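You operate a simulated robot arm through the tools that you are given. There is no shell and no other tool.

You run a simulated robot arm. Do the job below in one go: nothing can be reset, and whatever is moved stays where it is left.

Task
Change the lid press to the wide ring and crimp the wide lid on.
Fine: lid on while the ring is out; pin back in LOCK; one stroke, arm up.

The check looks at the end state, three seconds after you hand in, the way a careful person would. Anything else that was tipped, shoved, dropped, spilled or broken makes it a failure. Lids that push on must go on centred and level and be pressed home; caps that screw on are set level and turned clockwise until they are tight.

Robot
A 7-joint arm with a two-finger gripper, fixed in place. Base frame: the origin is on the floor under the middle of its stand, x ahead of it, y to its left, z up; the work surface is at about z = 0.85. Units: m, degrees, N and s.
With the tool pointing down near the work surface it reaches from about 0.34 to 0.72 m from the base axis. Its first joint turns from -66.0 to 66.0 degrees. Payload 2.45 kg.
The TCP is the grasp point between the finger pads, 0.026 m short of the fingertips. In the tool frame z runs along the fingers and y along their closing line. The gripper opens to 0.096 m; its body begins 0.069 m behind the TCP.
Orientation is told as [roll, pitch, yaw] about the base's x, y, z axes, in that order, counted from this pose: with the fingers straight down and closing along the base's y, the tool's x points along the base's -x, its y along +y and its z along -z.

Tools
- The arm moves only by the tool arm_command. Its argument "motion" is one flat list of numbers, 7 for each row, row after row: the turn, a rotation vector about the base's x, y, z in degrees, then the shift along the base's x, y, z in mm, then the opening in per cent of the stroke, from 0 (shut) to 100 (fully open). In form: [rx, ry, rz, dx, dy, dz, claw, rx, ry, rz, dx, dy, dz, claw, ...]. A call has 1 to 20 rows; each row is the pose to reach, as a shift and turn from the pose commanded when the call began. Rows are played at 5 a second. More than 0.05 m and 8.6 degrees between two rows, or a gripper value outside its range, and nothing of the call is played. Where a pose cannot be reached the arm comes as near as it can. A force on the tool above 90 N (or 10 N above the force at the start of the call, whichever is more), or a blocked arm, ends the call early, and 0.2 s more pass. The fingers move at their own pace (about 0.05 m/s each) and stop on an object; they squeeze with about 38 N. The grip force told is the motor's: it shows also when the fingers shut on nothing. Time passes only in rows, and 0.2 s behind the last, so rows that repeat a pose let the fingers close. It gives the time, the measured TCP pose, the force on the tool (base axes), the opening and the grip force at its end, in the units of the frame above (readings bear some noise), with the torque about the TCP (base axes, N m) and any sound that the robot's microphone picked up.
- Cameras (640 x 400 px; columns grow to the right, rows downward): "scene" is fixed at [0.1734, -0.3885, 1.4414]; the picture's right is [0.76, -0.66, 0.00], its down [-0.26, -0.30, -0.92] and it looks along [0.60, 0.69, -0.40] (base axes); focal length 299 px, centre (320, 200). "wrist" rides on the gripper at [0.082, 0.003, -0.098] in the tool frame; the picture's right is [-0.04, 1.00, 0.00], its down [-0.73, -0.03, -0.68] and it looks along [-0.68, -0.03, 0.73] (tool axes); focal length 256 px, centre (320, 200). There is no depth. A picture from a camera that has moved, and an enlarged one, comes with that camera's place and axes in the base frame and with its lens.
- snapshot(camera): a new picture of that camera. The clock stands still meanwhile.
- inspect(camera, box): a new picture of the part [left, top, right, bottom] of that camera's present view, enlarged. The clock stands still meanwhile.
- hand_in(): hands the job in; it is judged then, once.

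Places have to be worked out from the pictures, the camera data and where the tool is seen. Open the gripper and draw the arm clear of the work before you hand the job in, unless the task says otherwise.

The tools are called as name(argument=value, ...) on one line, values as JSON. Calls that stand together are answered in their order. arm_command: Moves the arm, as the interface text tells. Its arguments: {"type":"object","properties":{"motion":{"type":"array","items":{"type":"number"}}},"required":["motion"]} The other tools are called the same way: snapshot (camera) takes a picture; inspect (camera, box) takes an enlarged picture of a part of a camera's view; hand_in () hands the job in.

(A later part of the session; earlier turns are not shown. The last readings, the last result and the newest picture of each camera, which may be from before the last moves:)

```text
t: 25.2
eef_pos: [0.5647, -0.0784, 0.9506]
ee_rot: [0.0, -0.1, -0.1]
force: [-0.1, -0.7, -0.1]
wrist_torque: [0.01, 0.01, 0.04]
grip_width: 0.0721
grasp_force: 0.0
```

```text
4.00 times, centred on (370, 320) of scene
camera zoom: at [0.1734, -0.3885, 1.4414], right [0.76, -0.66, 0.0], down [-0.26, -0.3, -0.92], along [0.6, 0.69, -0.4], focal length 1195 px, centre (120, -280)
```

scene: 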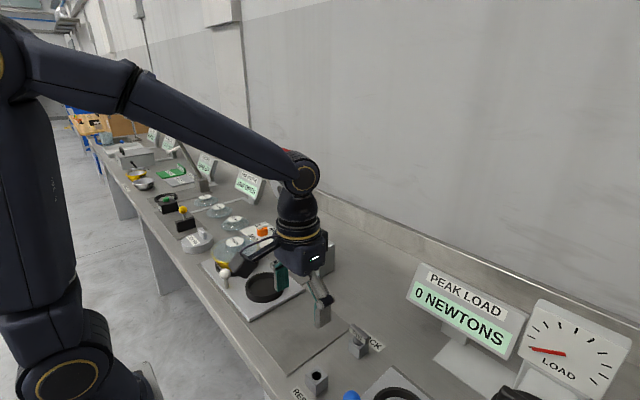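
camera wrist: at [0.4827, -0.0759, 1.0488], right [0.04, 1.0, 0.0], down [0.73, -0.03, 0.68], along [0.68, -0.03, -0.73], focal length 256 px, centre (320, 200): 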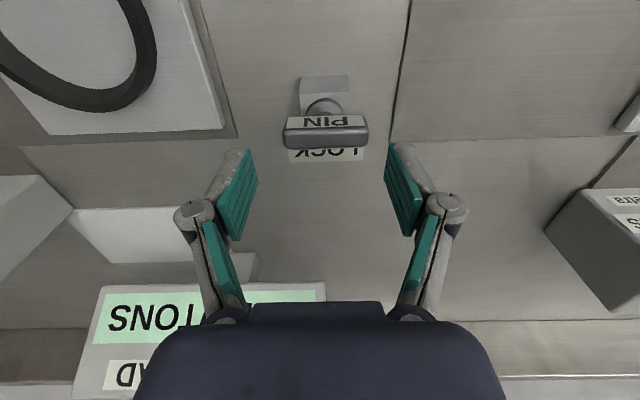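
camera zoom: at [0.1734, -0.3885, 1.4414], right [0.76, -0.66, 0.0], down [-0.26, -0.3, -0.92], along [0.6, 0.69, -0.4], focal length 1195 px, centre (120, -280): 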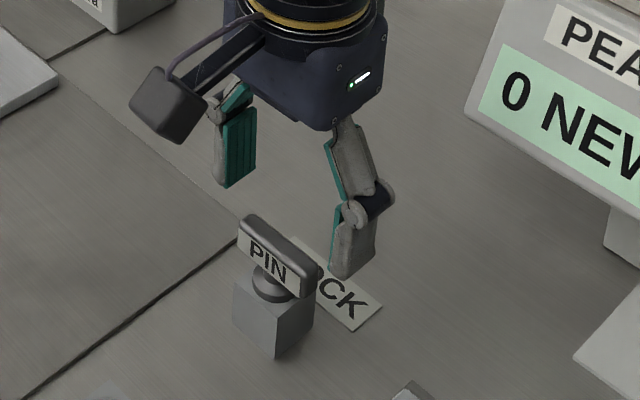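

Bar centre now reads (0.563, -0.0762); the tool is 2.5 mm off in y, so I correct, go down around the bar ends and close.

arm_command(motion=[0, 0, 0, -1, 2.5, -15, 75, 0, 0, 0, -1, 2.5, -30, 75, 0, 0, 0, -1, 2.5, -42, 75, 0, 0, 0, -1, 2.5, -49, 75, 0, 0, 0, -1, 2.5, -49, 75, 0, 0, 0, -1, 2.5, -49, 60, 0, 0, 0, -1, 2.5, -49, 40, 0, 0, 0, -1, 2.5, -49, 0, 0, 0, 0, -1, 2.5, -49, 0, 0, 0, 0, -1, 2.5, -49, 0])

snapshot(camera="wrist")

inspect(camera="scene", box=[320, 270, 420, 370])

```text
t: 27.4
eef_pos: [0.5613, -0.0761, 0.9048]
ee_rot: [0.0, 0.1, 0.1]
force: [-0.6, 0.5, 1.9]
wrist_torque: [0.06, 0.0, -0.02]
grip_width: 0.0505
grasp_force: 38.4
```

```text
taken
camera wrist: at [0.4802, -0.0728, 1.0025], right [0.04, 1.0, 0.0], down [0.73, -0.03, 0.68], along [0.68, -0.03, -0.73], focal length 256 px, centre (320, 200)
```

wrist: 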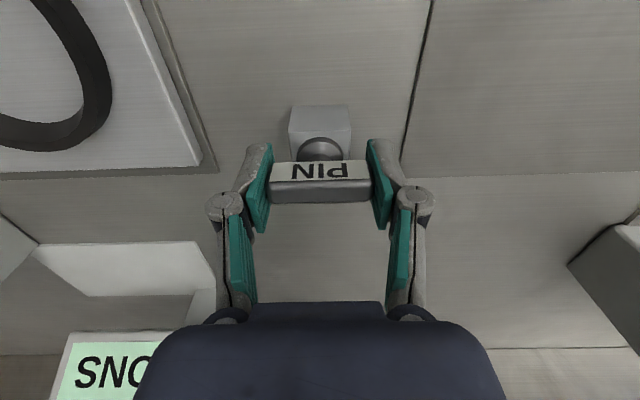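

```text
4.00 times, centred on (370, 320) of scene
camera zoom: at [0.1734, -0.3885, 1.4415], right [0.76, -0.66, 0.0], down [-0.26, -0.3, -0.92], along [0.6, 0.69, -0.4], focal length 1195 px, centre (120, -280)
```

zoom: 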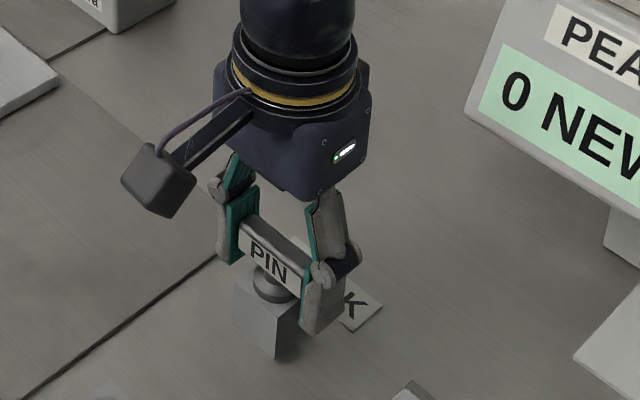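

The bar is held (50.5 mm). I lift it straight up and check that the pin comes out.

arm_command(motion=[0, 0, 0, 0, 0, 5, 0, 0, 0, 0, 0, 0, 15, 0, 0, 0, 0, 0, 0, 30, 0, 0, 0, 0, 0, 0, 45, 0, 0, 0, 0, 0, 0, 60, 0, 0, 0, 0, 0, 0, 70, 0, 0, 0, 0, 0, 0, 70, 0])

inspect(camera="scene", box=[320, 250, 420, 370])

snapshot(camera="wrist")

```text
t: 29.0
eef_pos: [0.563, -0.0744, 0.9763]
ee_rot: [0.1, 0.0, 0.0]
force: [0.3, -0.6, -2.1]
wrist_torque: [-0.06, 0.02, 0.01]
grip_width: 0.0505
grasp_force: 37.8
```

```text
3.33 times, centred on (370, 310) of scene
camera zoom: at [0.1734, -0.3885, 1.4414], right [0.76, -0.66, 0.0], down [-0.26, -0.3, -0.92], along [0.6, 0.69, -0.4], focal length 996 px, centre (153, -167)
```

zoom: 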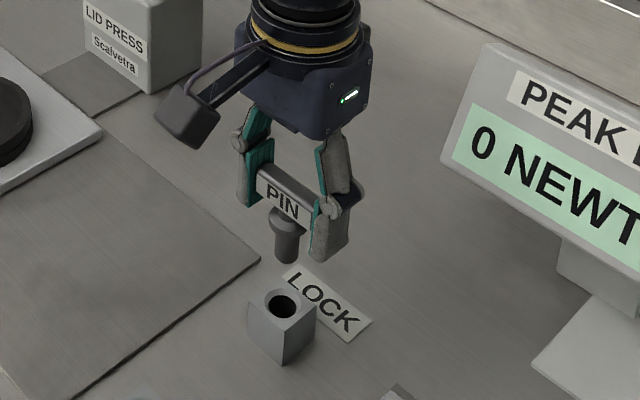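

```text
taken
camera wrist: at [0.4811, -0.0719, 1.0733], right [0.04, 1.0, 0.0], down [0.73, -0.03, 0.68], along [0.68, -0.03, -0.73], focal length 256 px, centre (320, 200)
```

wrist: 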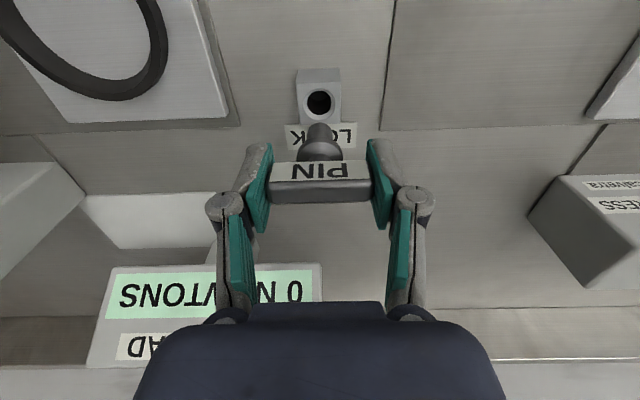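

The pin is out. LOCK's hole reads (0.5604, -0.0764) in this view at pixel (319,102). I move back 124.6 mm toward REST at the same height and compare where its hole appears.

arm_command(motion=[0, 0, 0, -30, 0, 0, 0, 0, 0, 0, -65, 0, 0, 0, 0, 0, 0, -100, 0, 0, 0, 0, 0, 0, -124.6, 0, 0, 0, 0, 0, 0, -124.6, 0, 0, 0, 0, 0, 0, -124.6, 0, 0, 0])

snapshot(camera="wrist")

inspect(camera="wrist", box=[260, 60, 380, 220])

inspect(camera="scene", box=[270, 290, 390, 400])

```text
t: 30.4
eef_pos: [0.4378, -0.075, 0.9747]
ee_rot: [0.0, 0.0, 0.0]
force: [0.6, -0.1, -0.8]
wrist_torque: [-0.01, 0.01, -0.01]
grip_width: 0.0503
grasp_force: 37.8
```

```text
taken
camera wrist: at [0.3569, -0.0719, 1.0729], right [0.04, 1.0, 0.0], down [0.73, -0.03, 0.68], along [0.68, -0.03, -0.73], focal length 256 px, centre (320, 200)
```

wrist: 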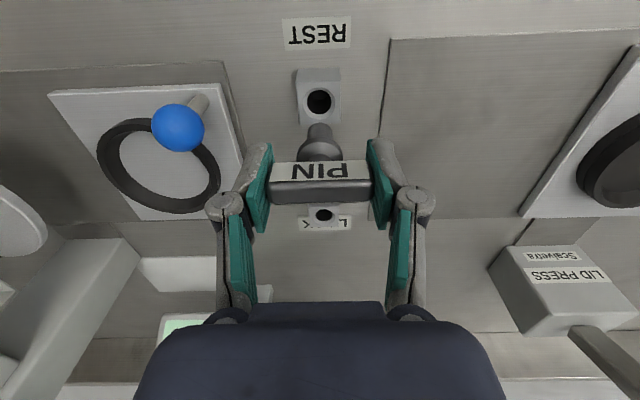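

```text
2.50 times, centred on (320, 140) of wrist
camera zoom: at [0.3569, -0.0719, 1.0729], right [0.04, 1.0, 0.0], down [0.73, -0.03, 0.68], along [0.68, -0.03, -0.73], focal length 640 px, centre (320, 350)
```

zoom: 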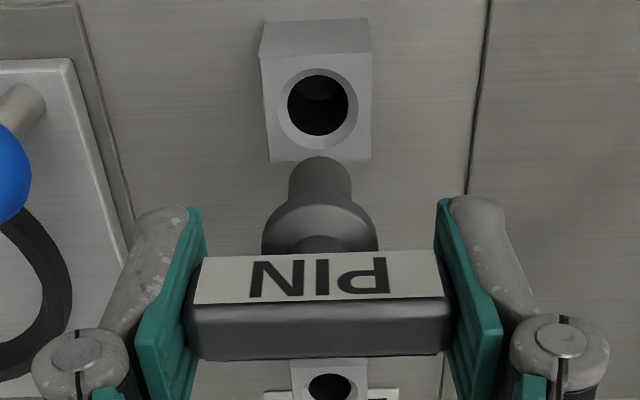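

```text
3.64 times, centred on (330, 345) of scene
camera zoom: at [0.1734, -0.3885, 1.4414], right [0.76, -0.66, 0.0], down [-0.26, -0.3, -0.92], along [0.6, 0.69, -0.4], focal length 1086 px, centre (284, -327)
```

zoom: 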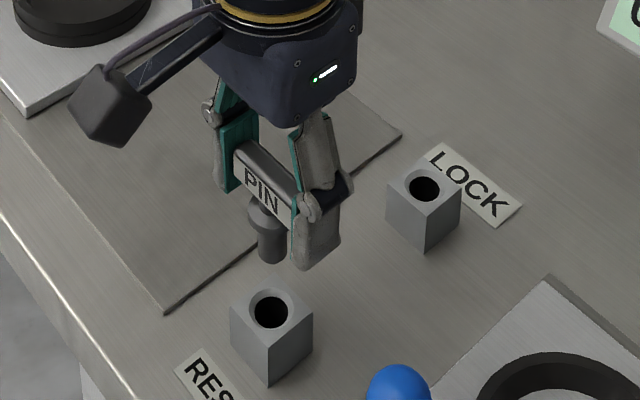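

The REST hole appears at the same pixel as LOCK's did, so the offset is right. I lower the pin straight down into REST.

arm_command(motion=[0, 0, 0, 0, 0, -20, 0, 0, 0, 0, 0, 0, -38, 0, 0, 0, 0, 0, 0, -45, 0, 0, 0, 0, 0, 0, -52, 0, 0, 0, 0, 0, 0, -59, 0, 0, 0, 0, 0, 0, -65, 0, 0, 0, 0, 0, 0, -65, 0])

inspect(camera="scene", box=[270, 290, 390, 400])

inspect(camera="wrist", box=[260, 60, 380, 220])

```text
t: 32.0
eef_pos: [0.4386, -0.0728, 0.909]
ee_rot: [0.1, 0.0, 0.0]
force: [0.2, -1.5, -2.0]
wrist_torque: [-0.03, -0.02, -0.01]
grip_width: 0.0502
grasp_force: 38.5
```

```text
3.64 times, centred on (330, 345) of scene
camera zoom: at [0.1734, -0.3886, 1.4414], right [0.76, -0.66, 0.0], down [-0.26, -0.3, -0.92], along [0.6, 0.69, -0.4], focal length 1086 px, centre (284, -327)
```

zoom: 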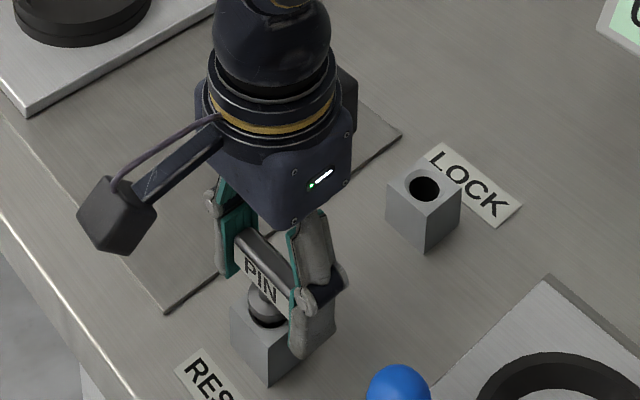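

```text
2.50 times, centred on (320, 140) of wrist
camera zoom: at [0.3564, -0.0709, 1.0065], right [0.04, 1.0, 0.0], down [0.73, -0.03, 0.68], along [0.68, -0.03, -0.73], focal length 640 px, centre (320, 350)
```

zoom: 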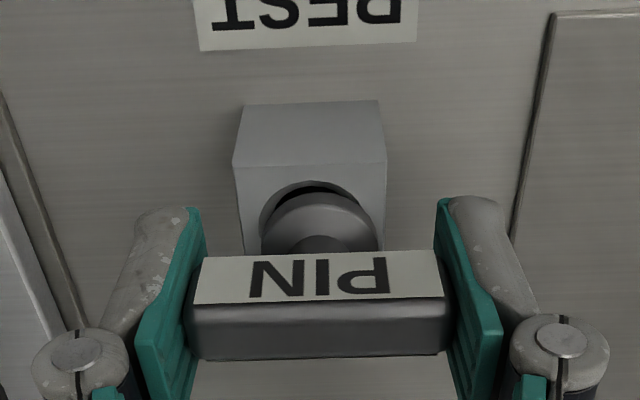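

The pin is entering REST but sits about 1.5 mm toward +y of the hole centre. I ease it -1.5 mm in y and lower the last 5 mm.

arm_command(motion=[0, 0, 0, 0, -1.5, 0, 0, 0, 0, 0, 0, -1.5, -2, 0, 0, 0, 0, 0, -1.5, -4, 0, 0, 0, 0, 0, -1.5, -5, 0, 0, 0, 0, 0, -1.5, -5, 0])

inspect(camera="wrist", box=[260, 60, 380, 220])

inspect(camera="scene", box=[290, 340, 370, 400])

```text
t: 33.2
eef_pos: [0.4372, -0.0742, 0.9055]
ee_rot: [-0.1, 0.0, 0.0]
force: [-6.8, 1.9, 18.0]
wrist_torque: [0.04, 0.06, -0.01]
grip_width: 0.0505
grasp_force: 38.1
```

```text
2.50 times, centred on (320, 140) of wrist
camera zoom: at [0.3559, -0.0726, 1.0026], right [0.04, 1.0, 0.0], down [0.73, -0.03, 0.68], along [0.68, -0.03, -0.73], focal length 640 px, centre (320, 350)
```

zoom: 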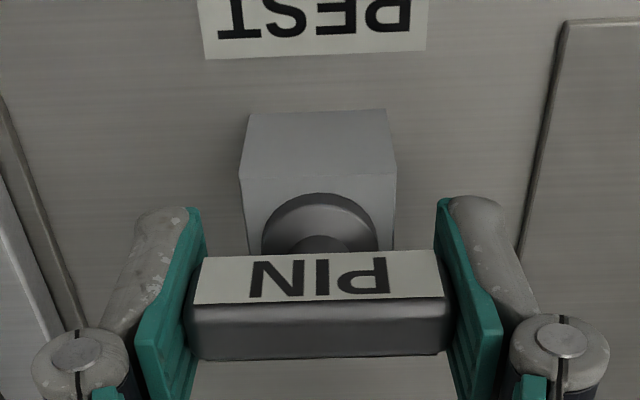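

```text
6.67 times, centred on (330, 370) of scene
camera zoom: at [0.173, -0.3884, 1.4415], right [0.76, -0.66, 0.0], down [-0.26, -0.3, -0.92], along [0.6, 0.69, -0.4], focal length 1992 px, centre (253, -933)
```

zoom: 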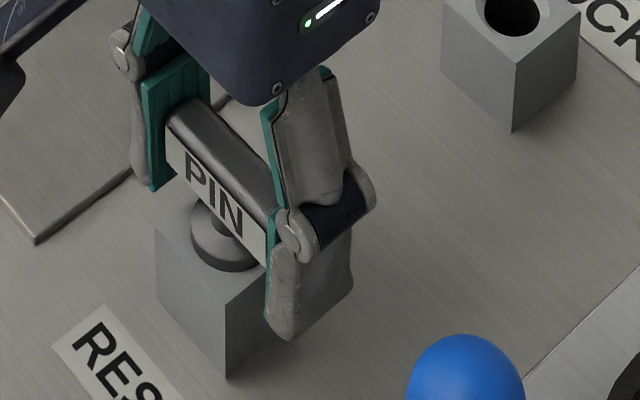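

The collar is seated on the REST block (18 N upward, z 0.9055). I release the pin and rise, then check it stays upright.

arm_command(motion=[0, 0, 0, 0, 0, 0.5, 60, 0, 0, 0, 0, 0, 0.5, 78, 0, 0, 0, 0, 0, 0.5, 78, 0, 0, 0, 0, 0, 20, 78, 0, 0, 0, 0, 0, 50, 78, 0, 0, 0, 0, 0, 90, 78, 0, 0, 0, 0, 0, 90, 78])

snapshot(camera="wrist")

inspect(camera="scene", box=[290, 340, 370, 400])

inspect(camera="scene", box=[190, 200, 330, 330])

```text
t: 34.8
eef_pos: [0.4391, -0.0729, 0.9949]
ee_rot: [0.0, 0.0, 0.0]
force: [-0.2, -0.4, -0.1]
wrist_torque: [-0.02, 0.0, 0.01]
grip_width: 0.0749
grasp_force: 0.0
```

```text
taken
camera wrist: at [0.3567, -0.0713, 1.0922], right [0.04, 1.0, 0.0], down [0.73, -0.03, 0.68], along [0.68, -0.03, -0.73], focal length 256 px, centre (320, 200)
```

wrist: 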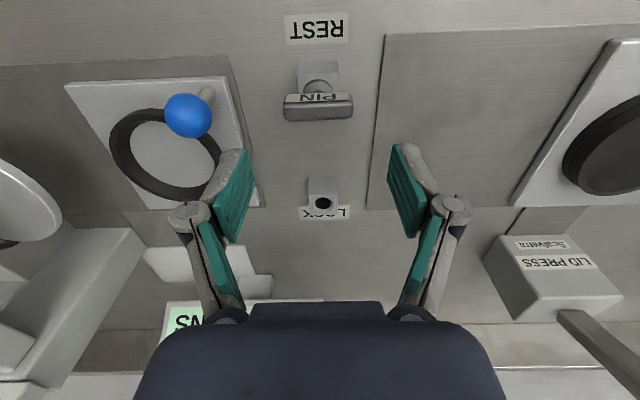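

```text
6.67 times, centred on (330, 370) of scene
camera zoom: at [0.1734, -0.3885, 1.4414], right [0.76, -0.66, 0.0], down [-0.26, -0.3, -0.92], along [0.6, 0.69, -0.4], focal length 1992 px, centre (253, -933)
```

zoom: 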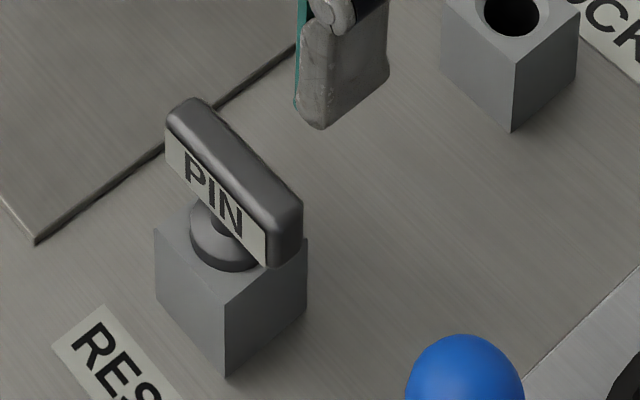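

```text
3.08 times, centred on (260, 265) of scene
camera zoom: at [0.1734, -0.3885, 1.4414], right [0.76, -0.66, 0.0], down [-0.26, -0.3, -0.92], along [0.6, 0.69, -0.4], focal length 919 px, centre (505, 0)
```

zoom: 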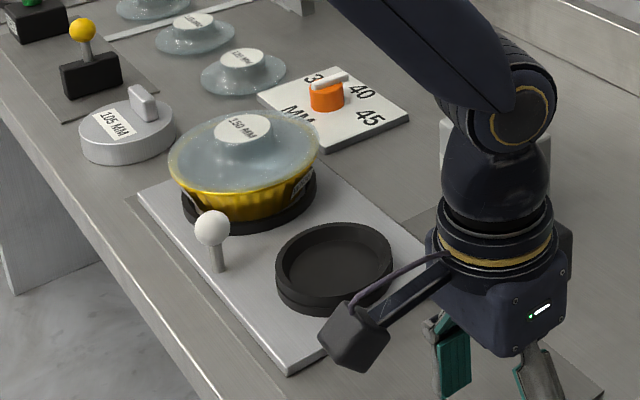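

The pin stands in REST. I now go over to the shuttle's white knob (est. (0.4215, 0.306, 0.912)) and look from above it.

arm_command(motion=[0, 0, 0, -2, 40, 15, 60, 0, 0, 0, -4, 80, 30, 60, 0, 0, 0, -6, 122, 35, 60, 0, 0, 0, -8, 164, 35, 60, 0, 0, 0, -10, 206, 35, 60, 0, 0, 0, -12, 248, 35, 60, 0, 0, 0, -14, 290, 35, 60, 0, 0, 0, -16, 332, 35, 60, 0, 0, 0, -17, 365, 30, 60, 0, 0, 0, -17, 380, 15, 60, 0, 0, 0, -17, 380, 0, 60, 0, 0, 0, -17, 380, 0, 60])

snapshot(camera="wrist")

inspect(camera="scene", box=[190, 200, 330, 330])

```text
t: 37.4
eef_pos: [0.4208, 0.3056, 0.9957]
ee_rot: [0.0, 0.1, 0.1]
force: [-0.3, -0.5, -0.3]
wrist_torque: [-0.02, 0.02, 0.01]
grip_width: 0.0577
grasp_force: 0.0
```

```text
taken
camera wrist: at [0.3388, 0.3078, 1.0916], right [0.04, 1.0, 0.0], down [0.73, -0.03, 0.68], along [0.68, -0.03, -0.73], focal length 256 px, centre (320, 200)
```

wrist: 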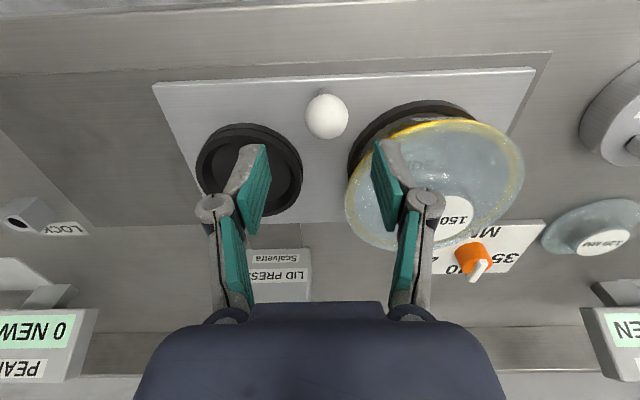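

```text
3.08 times, centred on (260, 265) of scene
camera zoom: at [0.1734, -0.3885, 1.4414], right [0.76, -0.66, 0.0], down [-0.26, -0.3, -0.92], along [0.6, 0.69, -0.4], focal length 919 px, centre (505, 0)
```

zoom: 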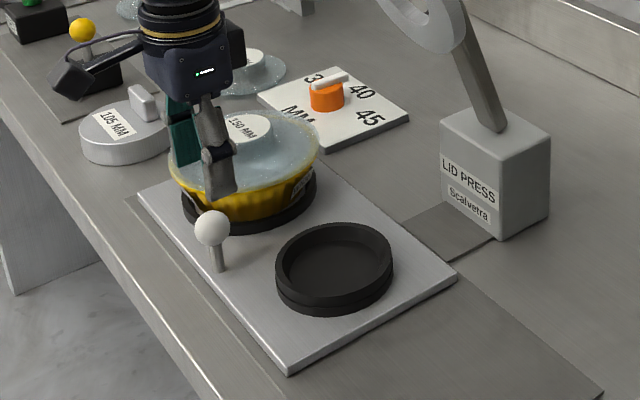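

The knob ball is at about (0.4228, 0.309), ~32 mm across. I lower over it, slightly shifted, and grip it.

arm_command(motion=[0, 0, 0, 1.5, 3, -15, 66, 0, 0, 0, 1.5, 3, -35, 66, 0, 0, 0, 1.5, 3, -55, 66, 0, 0, 0, 1.5, 3, -75, 66, 0, 0, 0, 1.5, 3, -83, 66, 0, 0, 0, 1.5, 3, -83, 66])

snapshot(camera="wrist")

inspect(camera="scene", box=[190, 200, 290, 300])

```text
t: 38.8
eef_pos: [0.4235, 0.3089, 0.9116]
ee_rot: [-0.1, 0.0, 0.0]
force: [0.3, -0.6, 0.0]
wrist_torque: [-0.02, 0.04, 0.0]
grip_width: 0.0634
grasp_force: 0.0
```

```text
taken
camera wrist: at [0.3417, 0.3102, 1.0089], right [0.04, 1.0, 0.0], down [0.73, -0.03, 0.68], along [0.68, -0.03, -0.73], focal length 256 px, centre (320, 200)
```

wrist: 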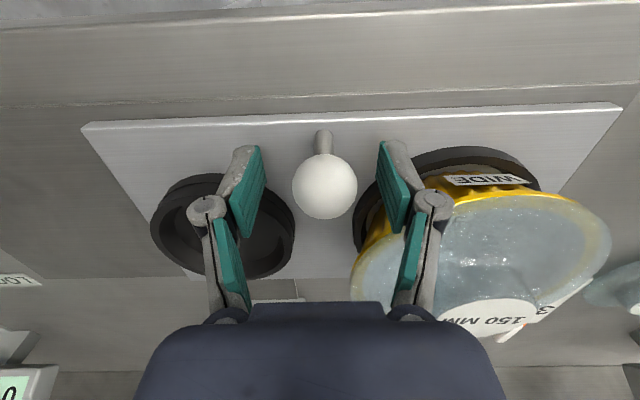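

```text
4.00 times, centred on (240, 250) of scene
camera zoom: at [0.1734, -0.3885, 1.4414], right [0.76, -0.66, 0.0], down [-0.26, -0.3, -0.92], along [0.6, 0.69, -0.4], focal length 1195 px, centre (640, 0)
```

zoom: 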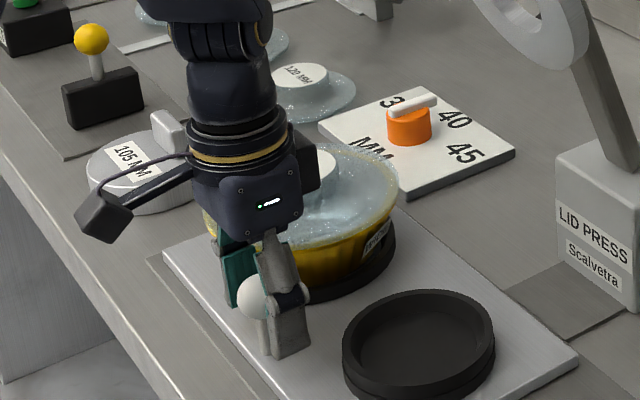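

The ball is centred between the fingers apart from ~2 mm in y. I shift 2 mm, close, and begin the slide slowly in -y to test that the shuttle is free.

arm_command(motion=[0, 0, 0, 0, 2, 0, 66, 0, 0, 0, 0, 2, 0, 30, 0, 0, 0, 0, 2, 0, 0, 0, 0, 0, 0, 2, 0, 0, 0, 0, 0, 0, 2, 0, 0, 0, 0, 0, 0, 0, 0, 0, 0, 0, 0, 0, -3, 0, 0, 0, 0, 0, 0, -7, 0, 0, 0, 0, 0, 0, -12, 0, 0, 0, 0, 0, 0, -12, 0, 0])

snapshot(camera="wrist")

inspect(camera="scene", box=[190, 200, 330, 330])

```text
t: 41.0
eef_pos: [0.4234, 0.2965, 0.912]
ee_rot: [0.0, -0.1, -0.1]
force: [5.0, 1.9, 2.3]
wrist_torque: [-0.01, 0.21, -0.04]
grip_width: 0.0298
grasp_force: 45.1
```

```text
taken
camera wrist: at [0.3417, 0.2986, 1.0093], right [0.04, 1.0, 0.0], down [0.73, -0.03, 0.68], along [0.68, -0.03, -0.73], focal length 256 px, centre (320, 200)
```

wrist: 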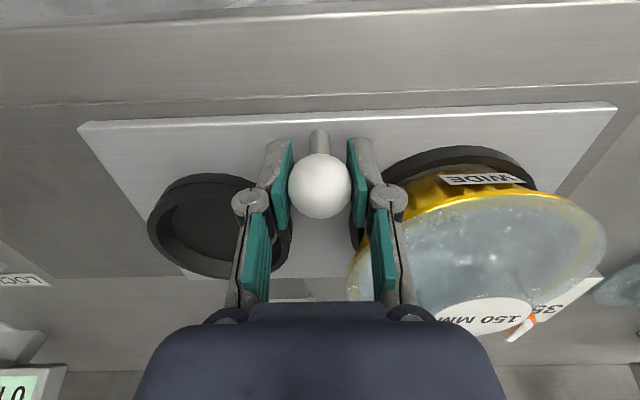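

```text
3.08 times, centred on (260, 265) of scene
camera zoom: at [0.1735, -0.3885, 1.4414], right [0.76, -0.66, 0.0], down [-0.26, -0.3, -0.92], along [0.6, 0.69, -0.4], focal length 919 px, centre (505, 0)
```

zoom: 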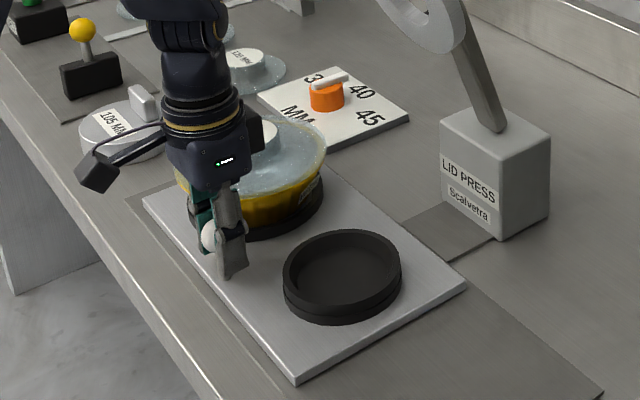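

The shuttle slides freely (a few newtons) with the lid staying put. I continue the slow slide another 140 mm.

arm_command(motion=[0, 0, 0, 0, -3, 0, 0, 0, 0, 0, 0, -9, 0, 0, 0, 0, 0, 0, -17, 0, 0, 0, 0, 0, 0, -25, 0, 0, 0, 0, 0, 0, -33, 0, 0, 0, 0, 0, 0, -41, 0, 0, 0, 0, 0, 0, -49, 0, 0, 0, 0, 0, 0, -57, 0, 0, 0, 0, 0, 0, -65, 0, 0, 0, 0, 0, 0, -73, 0, 0, 0, 0, 0, 0, -81, 0, 0, 0, 0, 0, 0, -89, 0, 0, 0, 0, 0, 0, -97, 0, 0, 0, 0, 0, 0, -105, 0, 0, 0, 0, 0, 0, -113, 0, 0, 0, 0, 0, 0, -121, 0, 0, 0, 0, 0, 0, -129, 0, 0, 0, 0, 0, 0, -135, 0, 0, 0, 0, 0, 0, -139, 0, 0, 0, 0, 0, 0, -140, 0, 0])

snapshot(camera="wrist")

snapshot(camera="scene")

inspect(camera="scene", box=[220, 210, 380, 370])

```text
t: 45.2
eef_pos: [0.424, 0.1556, 0.9118]
ee_rot: [0.0, 0.0, 0.0]
force: [13.3, 1.3, -9.1]
wrist_torque: [-0.09, 0.86, 0.12]
grip_width: 0.0299
grasp_force: 45.1
```

```text
taken
camera wrist: at [0.3417, 0.1584, 1.0094], right [0.04, 1.0, 0.0], down [0.73, -0.03, 0.68], along [0.68, -0.03, -0.73], focal length 256 px, centre (320, 200)
```

wrist: 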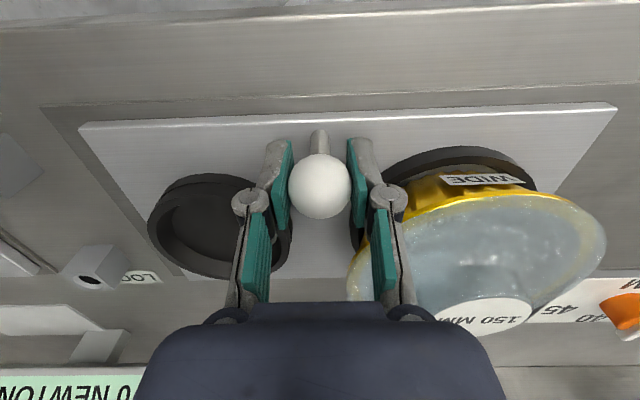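

```text
taken
```

scene: 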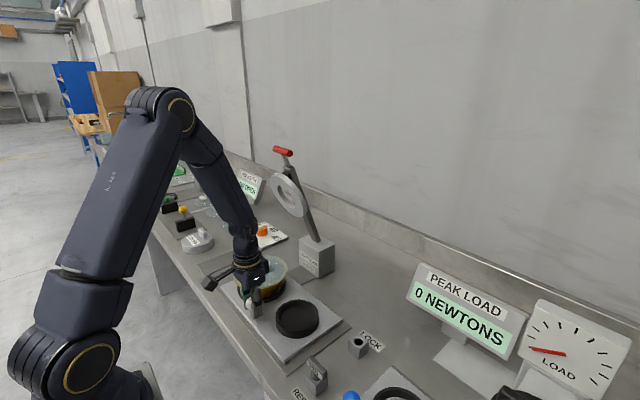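

```text
2.50 times, centred on (300, 290) of scene
camera zoom: at [0.1739, -0.3885, 1.4414], right [0.76, -0.66, 0.0], down [-0.26, -0.3, -0.92], along [0.6, 0.69, -0.4], focal length 747 px, centre (370, -25)
```

zoom: 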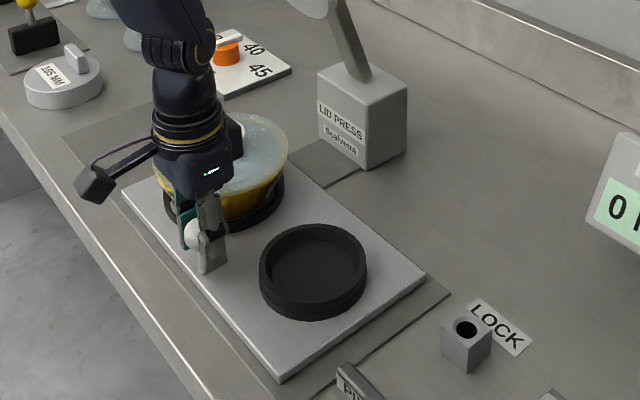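

About 155 mm travelled, ~15 mm to go by my estimate; there is a 13 N side load, so I correct x by +1 mm and z by -0.5 mm and continue in fine steps toward the end stop.

arm_command(motion=[0, 0, 0, 0.5, 0, -0.5, 0, 0, 0, 0, 1, -2, -0.5, 0, 0, 0, 0, 1, -5, -0.5, 0, 0, 0, 0, 1, -8, -0.5, 0, 0, 0, 0, 1, -10, -0.5, 0, 0, 0, 0, 1, -10, -0.5, 0])

inspect(camera="scene", box=[220, 210, 380, 370])

```text
t: 46.6
eef_pos: [0.4226, 0.1454, 0.9133]
ee_rot: [0.0, 0.0, -0.1]
force: [2.5, 2.1, 2.7]
wrist_torque: [-0.08, 0.42, 0.13]
grip_width: 0.03
grasp_force: 45.4
```

```text
2.50 times, centred on (300, 290) of scene
camera zoom: at [0.1734, -0.3885, 1.4414], right [0.76, -0.66, 0.0], down [-0.26, -0.3, -0.92], along [0.6, 0.69, -0.4], focal length 747 px, centre (370, -25)
```

zoom: 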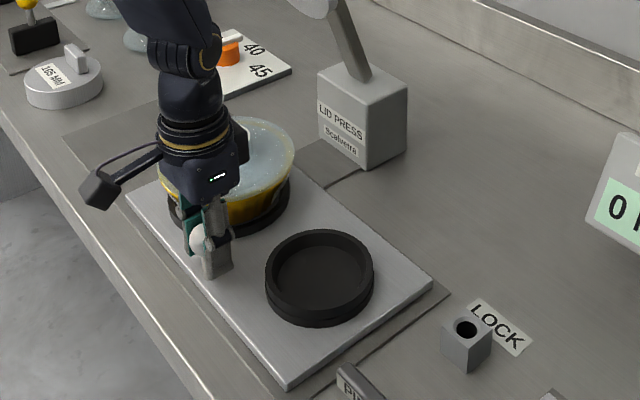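

Still free. I continue in 2 mm steps and watch for the stop.

arm_command(motion=[0, 0, 0, 0, -2, 0, 0, 0, 0, 0, 0, -4, 0, 0, 0, 0, 0, 0, -5, 0, 0, 0, 0, 0, 0, -5, 0, 0])

snapshot(camera="wrist")

```text
t: 47.6
eef_pos: [0.4231, 0.1421, 0.9126]
ee_rot: [-0.1, 0.0, 0.1]
force: [-7.1, 1.6, 27.7]
wrist_torque: [-0.06, 0.52, 0.04]
grip_width: 0.03
grasp_force: 45.2
```

```text
taken
camera wrist: at [0.3416, 0.1432, 1.0093], right [0.04, 1.0, 0.0], down [0.73, -0.03, 0.68], along [0.68, -0.03, -0.73], focal length 256 px, centre (320, 200)
```

wrist: 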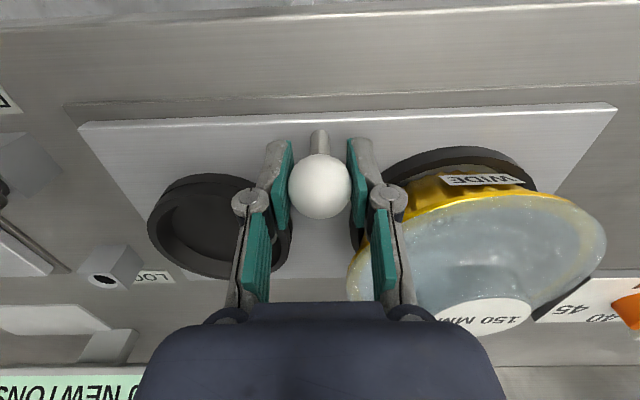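

The y force is still small (1.6 N) but there is vertical load, so I raise 0.5 mm and keep moving in small steps toward the stop.

arm_command(motion=[0, 0, 0, 0, 0, 0.7, 0, 0, 0, 0, 0, -1, 0.7, 0, 0, 0, 0, 0, -2, 0.7, 0, 0, 0, 0, 0, -3, 0.7, 0, 0, 0, 0, 0, -3, 0.7, 0])

```text
t: 48.8
eef_pos: [0.4233, 0.1387, 0.9118]
ee_rot: [0.0, 0.0, 0.2]
force: [-4.3, 21.9, -6.2]
wrist_torque: [0.11, -0.42, -0.14]
grip_width: 0.0299
grasp_force: 45.0
```

A 22 N push back in y shows the end stop has been reached after ~172 mm, matching the ring spacing. I release the knob, rise, and check alignment.

arm_command(motion=[0, 0, 0, 0, 0.7, 0, 40, 0, 0, 0, 0, 0.7, 0, 66, 0, 0, 0, 0, 0.7, 0, 66, 0, 0, 0, 0, 0.7, 25, 66, 0, 0, 0, 0, 0.7, 60, 66, 0, 0, 0, 0, 0.7, 100, 66, 0, 0, 0, 0, 0.7, 140, 66, 0, 0, 0, 0, 0.7, 140, 66])

snapshot(camera="wrist")

inspect(camera="scene", box=[200, 200, 380, 370])

```text
t: 50.6
eef_pos: [0.4243, 0.1388, 1.0507]
ee_rot: [-0.1, 0.1, 0.1]
force: [-0.7, -1.1, -0.1]
wrist_torque: [0.01, 0.02, 0.02]
grip_width: 0.0635
grasp_force: 0.0
```

```text
taken
camera wrist: at [0.3434, 0.1414, 1.1488], right [0.04, 1.0, 0.0], down [0.73, -0.03, 0.68], along [0.68, -0.03, -0.73], focal length 256 px, centre (320, 200)
```

wrist: 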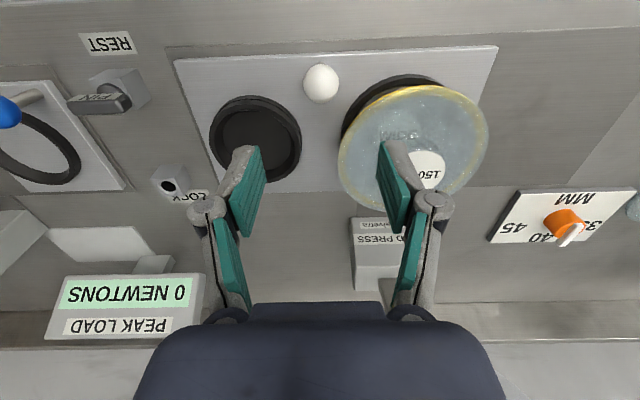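

```text
2.35 times, centred on (290, 285) of scene
camera zoom: at [0.1734, -0.3885, 1.4414], right [0.76, -0.66, 0.0], down [-0.26, -0.3, -0.92], along [0.6, 0.69, -0.4], focal length 703 px, centre (391, 0)
```

zoom: 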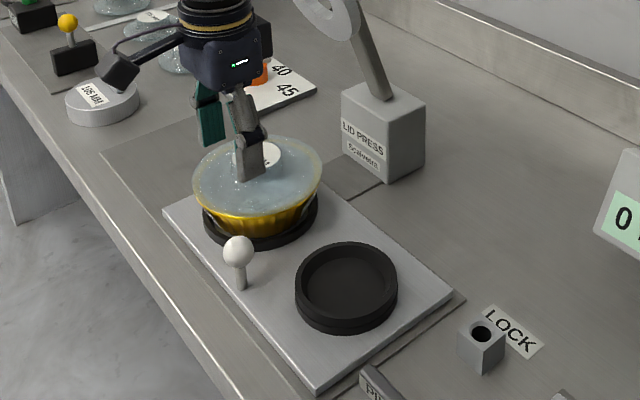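

The wide ring is now in line with the press. Next I return to the pin in REST, stopping 90 mm above the earlier grasp pose.

arm_command(motion=[0, 0, 0, 3, -42, 0, 75, 0, 0, 0, 6, -84, 0, 75, 0, 0, 0, 9, -126, 0, 75, 0, 0, 0, 12, -168, -10, 75, 0, 0, 0, 14.5, -205, -30, 75, 0, 0, 0, 14.5, -213.7, -57.2, 75, 0, 0, 0, 14.5, -213.7, -57.2, 75])

inspect(camera="wrist", box=[220, 20, 420, 240])

inspect(camera="scene", box=[270, 290, 390, 400])

```text
t: 52.2
eef_pos: [0.439, -0.0748, 0.993]
ee_rot: [0.0, 0.0, 0.1]
force: [0.6, -0.5, 0.1]
wrist_torque: [0.01, -0.03, 0.0]
grip_width: 0.072
grasp_force: 0.2
```

```text
1.82 times, centred on (320, 130) of wrist
camera zoom: at [0.3575, -0.0733, 1.0901], right [0.04, 1.0, 0.0], down [0.73, -0.03, 0.68], along [0.68, -0.03, -0.73], focal length 465 px, centre (320, 327)
```

zoom: 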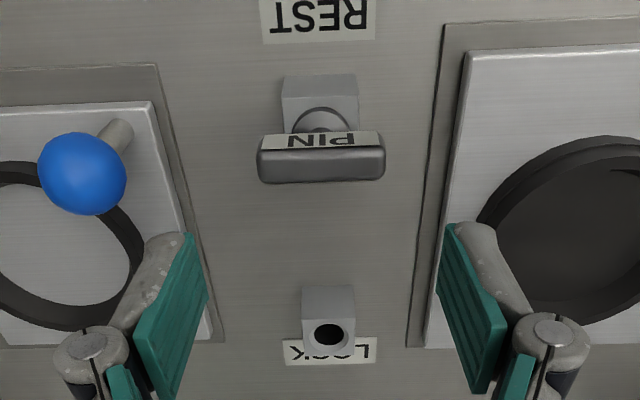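

```text
3.64 times, centred on (330, 345) of scene
camera zoom: at [0.1734, -0.3886, 1.4414], right [0.76, -0.66, 0.0], down [-0.26, -0.3, -0.92], along [0.6, 0.69, -0.4], focal length 1086 px, centre (284, -327)
```

zoom: 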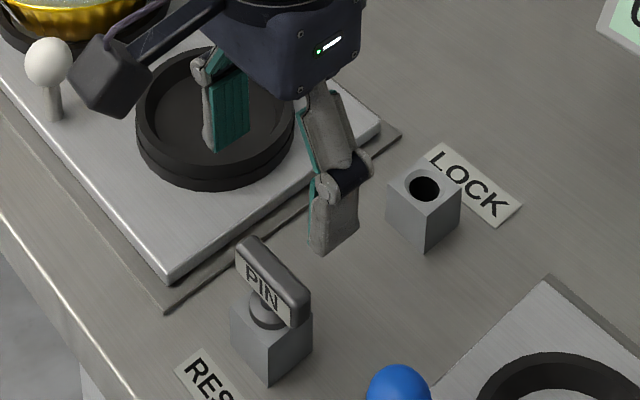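

The pin stands upright in REST and is centred under the gripper. I go down 90 mm to the earlier grasp pose and close.

arm_command(motion=[0, 0, 0, 0, 0, -25, 75, 0, 0, 0, 0, 0, -50, 75, 0, 0, 0, 0, 0, -75, 75, 0, 0, 0, 0, 0, -90, 75, 0, 0, 0, 0, 0, -90, 75, 0, 0, 0, 0, 0, -90, 40, 0, 0, 0, 0, 0, -90, 0, 0, 0, 0, 0, 0, -90, 0, 0, 0, 0, 0, 0, -90, 0])

inspect(camera="wrist", box=[260, 60, 380, 220])

inspect(camera="scene", box=[270, 290, 390, 400])

```text
t: 54.2
eef_pos: [0.4401, -0.0749, 0.9072]
ee_rot: [0.0, 0.0, 0.0]
force: [-0.2, -0.2, 0.2]
wrist_torque: [-0.04, -0.04, 0.0]
grip_width: 0.0505
grasp_force: 37.9
```

```text
2.50 times, centred on (320, 140) of wrist
camera zoom: at [0.3583, -0.0725, 1.0023], right [0.04, 1.0, 0.0], down [0.73, -0.03, 0.68], along [0.68, -0.03, -0.73], focal length 640 px, centre (320, 350)
```

zoom: 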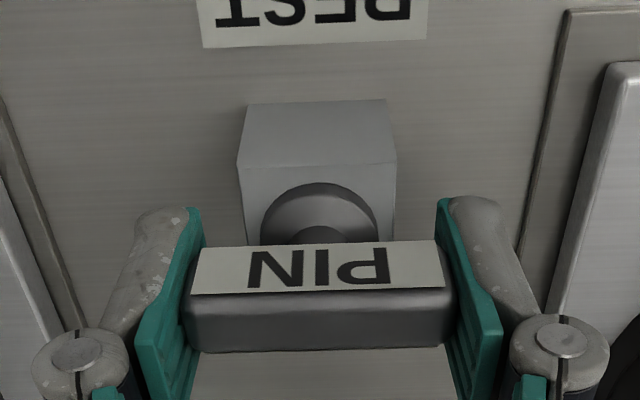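

```text
3.64 times, centred on (330, 345) of scene
camera zoom: at [0.1734, -0.3885, 1.4414], right [0.76, -0.66, 0.0], down [-0.26, -0.3, -0.92], along [0.6, 0.69, -0.4], focal length 1086 px, centre (284, -327)
```

zoom: 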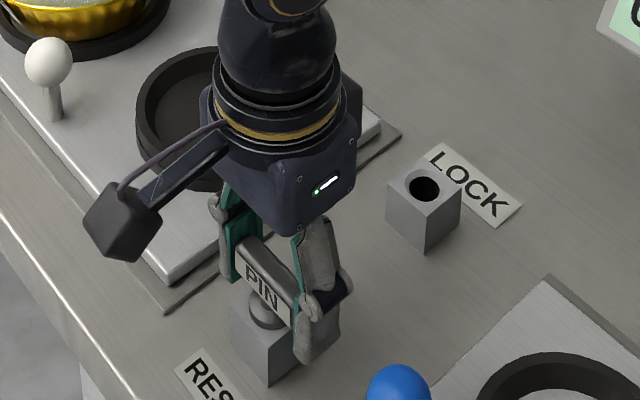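

The pin is gripped again, but sits ~2 mm more toward the base in the fingers than before. I lift it and carry it over LOCK, then align visually.

arm_command(motion=[0, 0, 0, 0, 0, 10, 0, 0, 0, 0, 0, 0, 30, 0, 0, 0, 0, 0, 0, 50, 0, 0, 0, 0, 0, 0, 70, 0, 0, 0, 0, 30, 0, 70, 0, 0, 0, 0, 65, 0.5, 70, 0, 0, 0, 0, 100, 1, 70, 0, 0, 0, 0, 126, 1, 70, 0, 0, 0, 0, 126, 1, 70, 0, 0, 0, 0, 126, 1, 70, 0])

inspect(camera="wrist", box=[260, 60, 380, 220])

inspect(camera="scene", box=[320, 260, 420, 370])

```text
t: 56.4
eef_pos: [0.5647, -0.0743, 0.9758]
ee_rot: [0.0, 0.0, 0.0]
force: [0.2, 0.8, -2.1]
wrist_torque: [-0.05, 0.0, -0.03]
grip_width: 0.0508
grasp_force: 38.3
```

```text
2.50 times, centred on (320, 140) of wrist
camera zoom: at [0.4833, -0.0719, 1.0728], right [0.04, 1.0, 0.0], down [0.73, -0.03, 0.68], along [0.68, -0.03, -0.73], focal length 640 px, centre (320, 350)
```

zoom: 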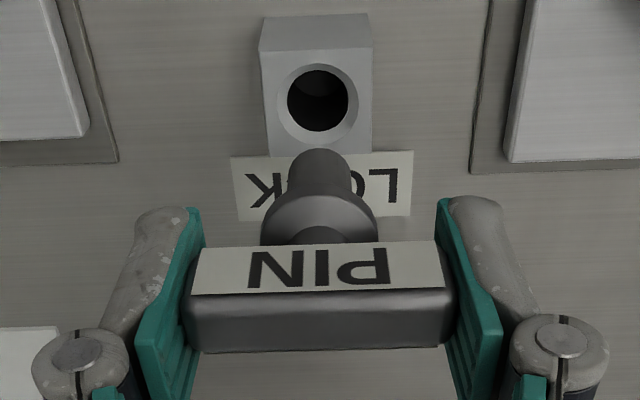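

```text
3.64 times, centred on (370, 315) of scene
camera zoom: at [0.1734, -0.3885, 1.4414], right [0.76, -0.66, 0.0], down [-0.26, -0.3, -0.92], along [0.6, 0.69, -0.4], focal length 1086 px, centre (138, -218)
```

zoom: 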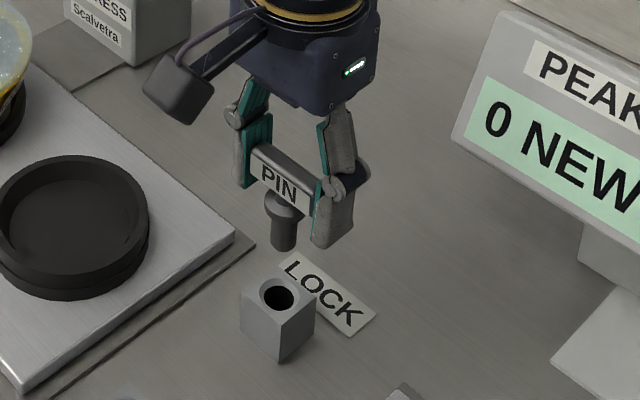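

Comparing hole and pin positions in the image with the earlier aligned views, I need about +0.8 mm in x. I lower until the tip is in the hole, then check.

arm_command(motion=[0, 0, 0, 0.8, 0, -20, 0, 0, 0, 0, 0.8, 0, -38, 0, 0, 0, 0, 0.8, 0, -46, 0, 0, 0, 0, 0.8, 0, -54, 0, 0, 0, 0, 0.8, 0, -60, 0, 0, 0, 0, 0.8, 0, -64, 0, 0, 0, 0, 0.8, 0, -64, 0])

inspect(camera="wrist", box=[260, 60, 380, 220])

inspect(camera="scene", box=[320, 290, 400, 370])

```text
t: 58.0
eef_pos: [0.5663, -0.0742, 0.9122]
ee_rot: [0.0, 0.0, -0.1]
force: [0.0, -0.2, -1.7]
wrist_torque: [0.01, -0.01, 0.0]
grip_width: 0.0504
grasp_force: 37.7
```

```text
2.50 times, centred on (320, 140) of wrist
camera zoom: at [0.4844, -0.0718, 1.0081], right [0.04, 1.0, 0.0], down [0.73, -0.03, 0.68], along [0.68, -0.03, -0.73], focal length 640 px, centre (320, 350)
```

zoom: 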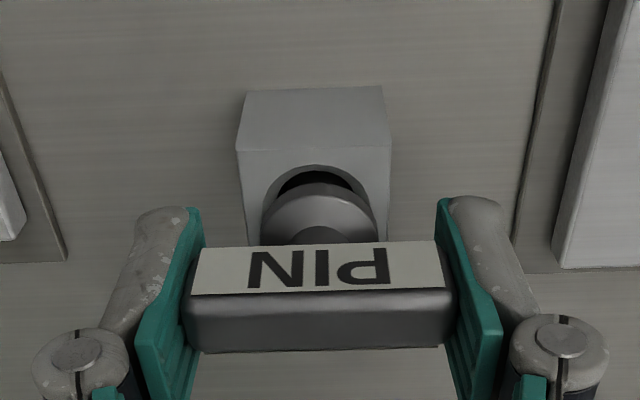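

```text
5.00 times, centred on (360, 330) of scene
camera zoom: at [0.1734, -0.3885, 1.4414], right [0.76, -0.66, 0.0], down [-0.26, -0.3, -0.92], along [0.6, 0.69, -0.4], focal length 1494 px, centre (120, -450)
```

zoom: 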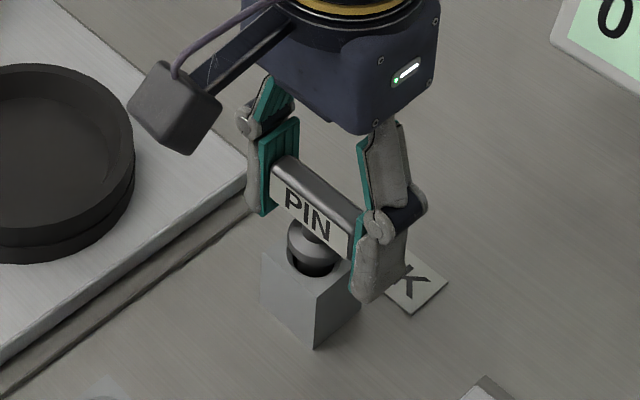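

The tip is in LOCK's hole, with the collar about 6 mm up. I shift -0.7 mm in y and lower the rest.

arm_command(motion=[0, 0, 0, 0, -0.7, -1.5, 0, 0, 0, 0, 0, -0.7, -3, 0, 0, 0, 0, 0, -0.7, -4.5, 0, 0, 0, 0, 0, -0.7, -6, 0, 0, 0, 0, 0, -0.7, -6, 0])

inspect(camera="wrist", box=[260, 60, 380, 220])

inspect(camera="scene", box=[330, 310, 400, 370])

```text
t: 59.2
eef_pos: [0.5649, -0.0739, 0.904]
ee_rot: [0.1, 0.1, 0.0]
force: [0.9, -0.2, -1.5]
wrist_torque: [0.01, -0.02, 0.01]
grip_width: 0.0507
grasp_force: 38.7
```

```text
2.50 times, centred on (320, 140) of wrist
camera zoom: at [0.4842, -0.0729, 1.0025], right [0.04, 1.0, 0.0], down [0.73, -0.03, 0.68], along [0.68, -0.03, -0.73], focal length 640 px, centre (320, 350)
```

zoom: 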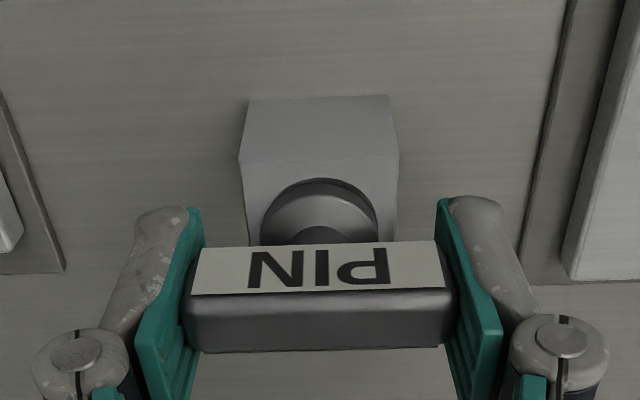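

```text
6.67 times, centred on (365, 340) of scene
camera zoom: at [0.1734, -0.3885, 1.4414], right [0.76, -0.66, 0.0], down [-0.26, -0.3, -0.92], along [0.6, 0.69, -0.4], focal length 1992 px, centre (20, -733)
```

zoom: 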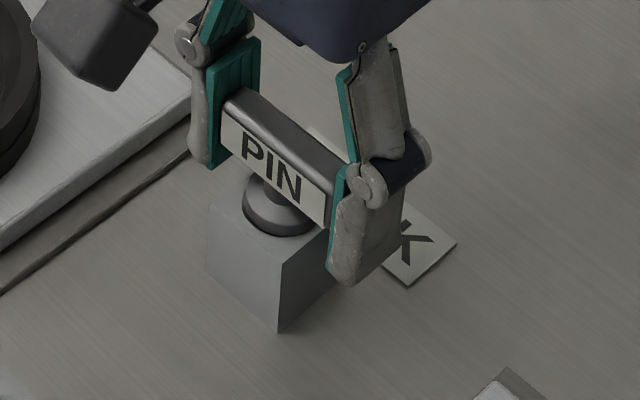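

Almost down, still no upward force. I lower another 1.5 mm to find the seat.

arm_command(motion=[0, 0, 0, 0, 0, -0.7, 0, 0, 0, 0, 0, 0, -1.5, 0, 0, 0, 0, 0, 0, -1.5, 0])

inspect(camera="wrist", box=[260, 60, 380, 220])

```text
t: 60.0
eef_pos: [0.5646, -0.075, 0.9053]
ee_rot: [0.0, -0.2, 0.1]
force: [0.2, 2.0, 15.3]
wrist_torque: [-0.12, 0.05, -0.01]
grip_width: 0.0504
grasp_force: 38.0
```

```text
2.50 times, centred on (320, 140) of wrist
camera zoom: at [0.4836, -0.073, 1.002], right [0.04, 1.0, 0.0], down [0.73, -0.03, 0.68], along [0.68, -0.03, -0.73], focal length 640 px, centre (320, 350)
```

zoom: 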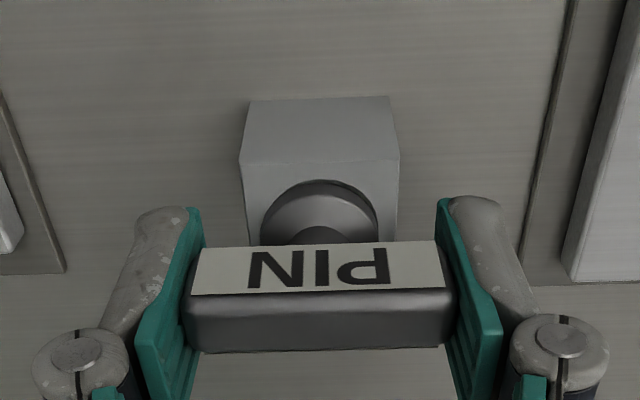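

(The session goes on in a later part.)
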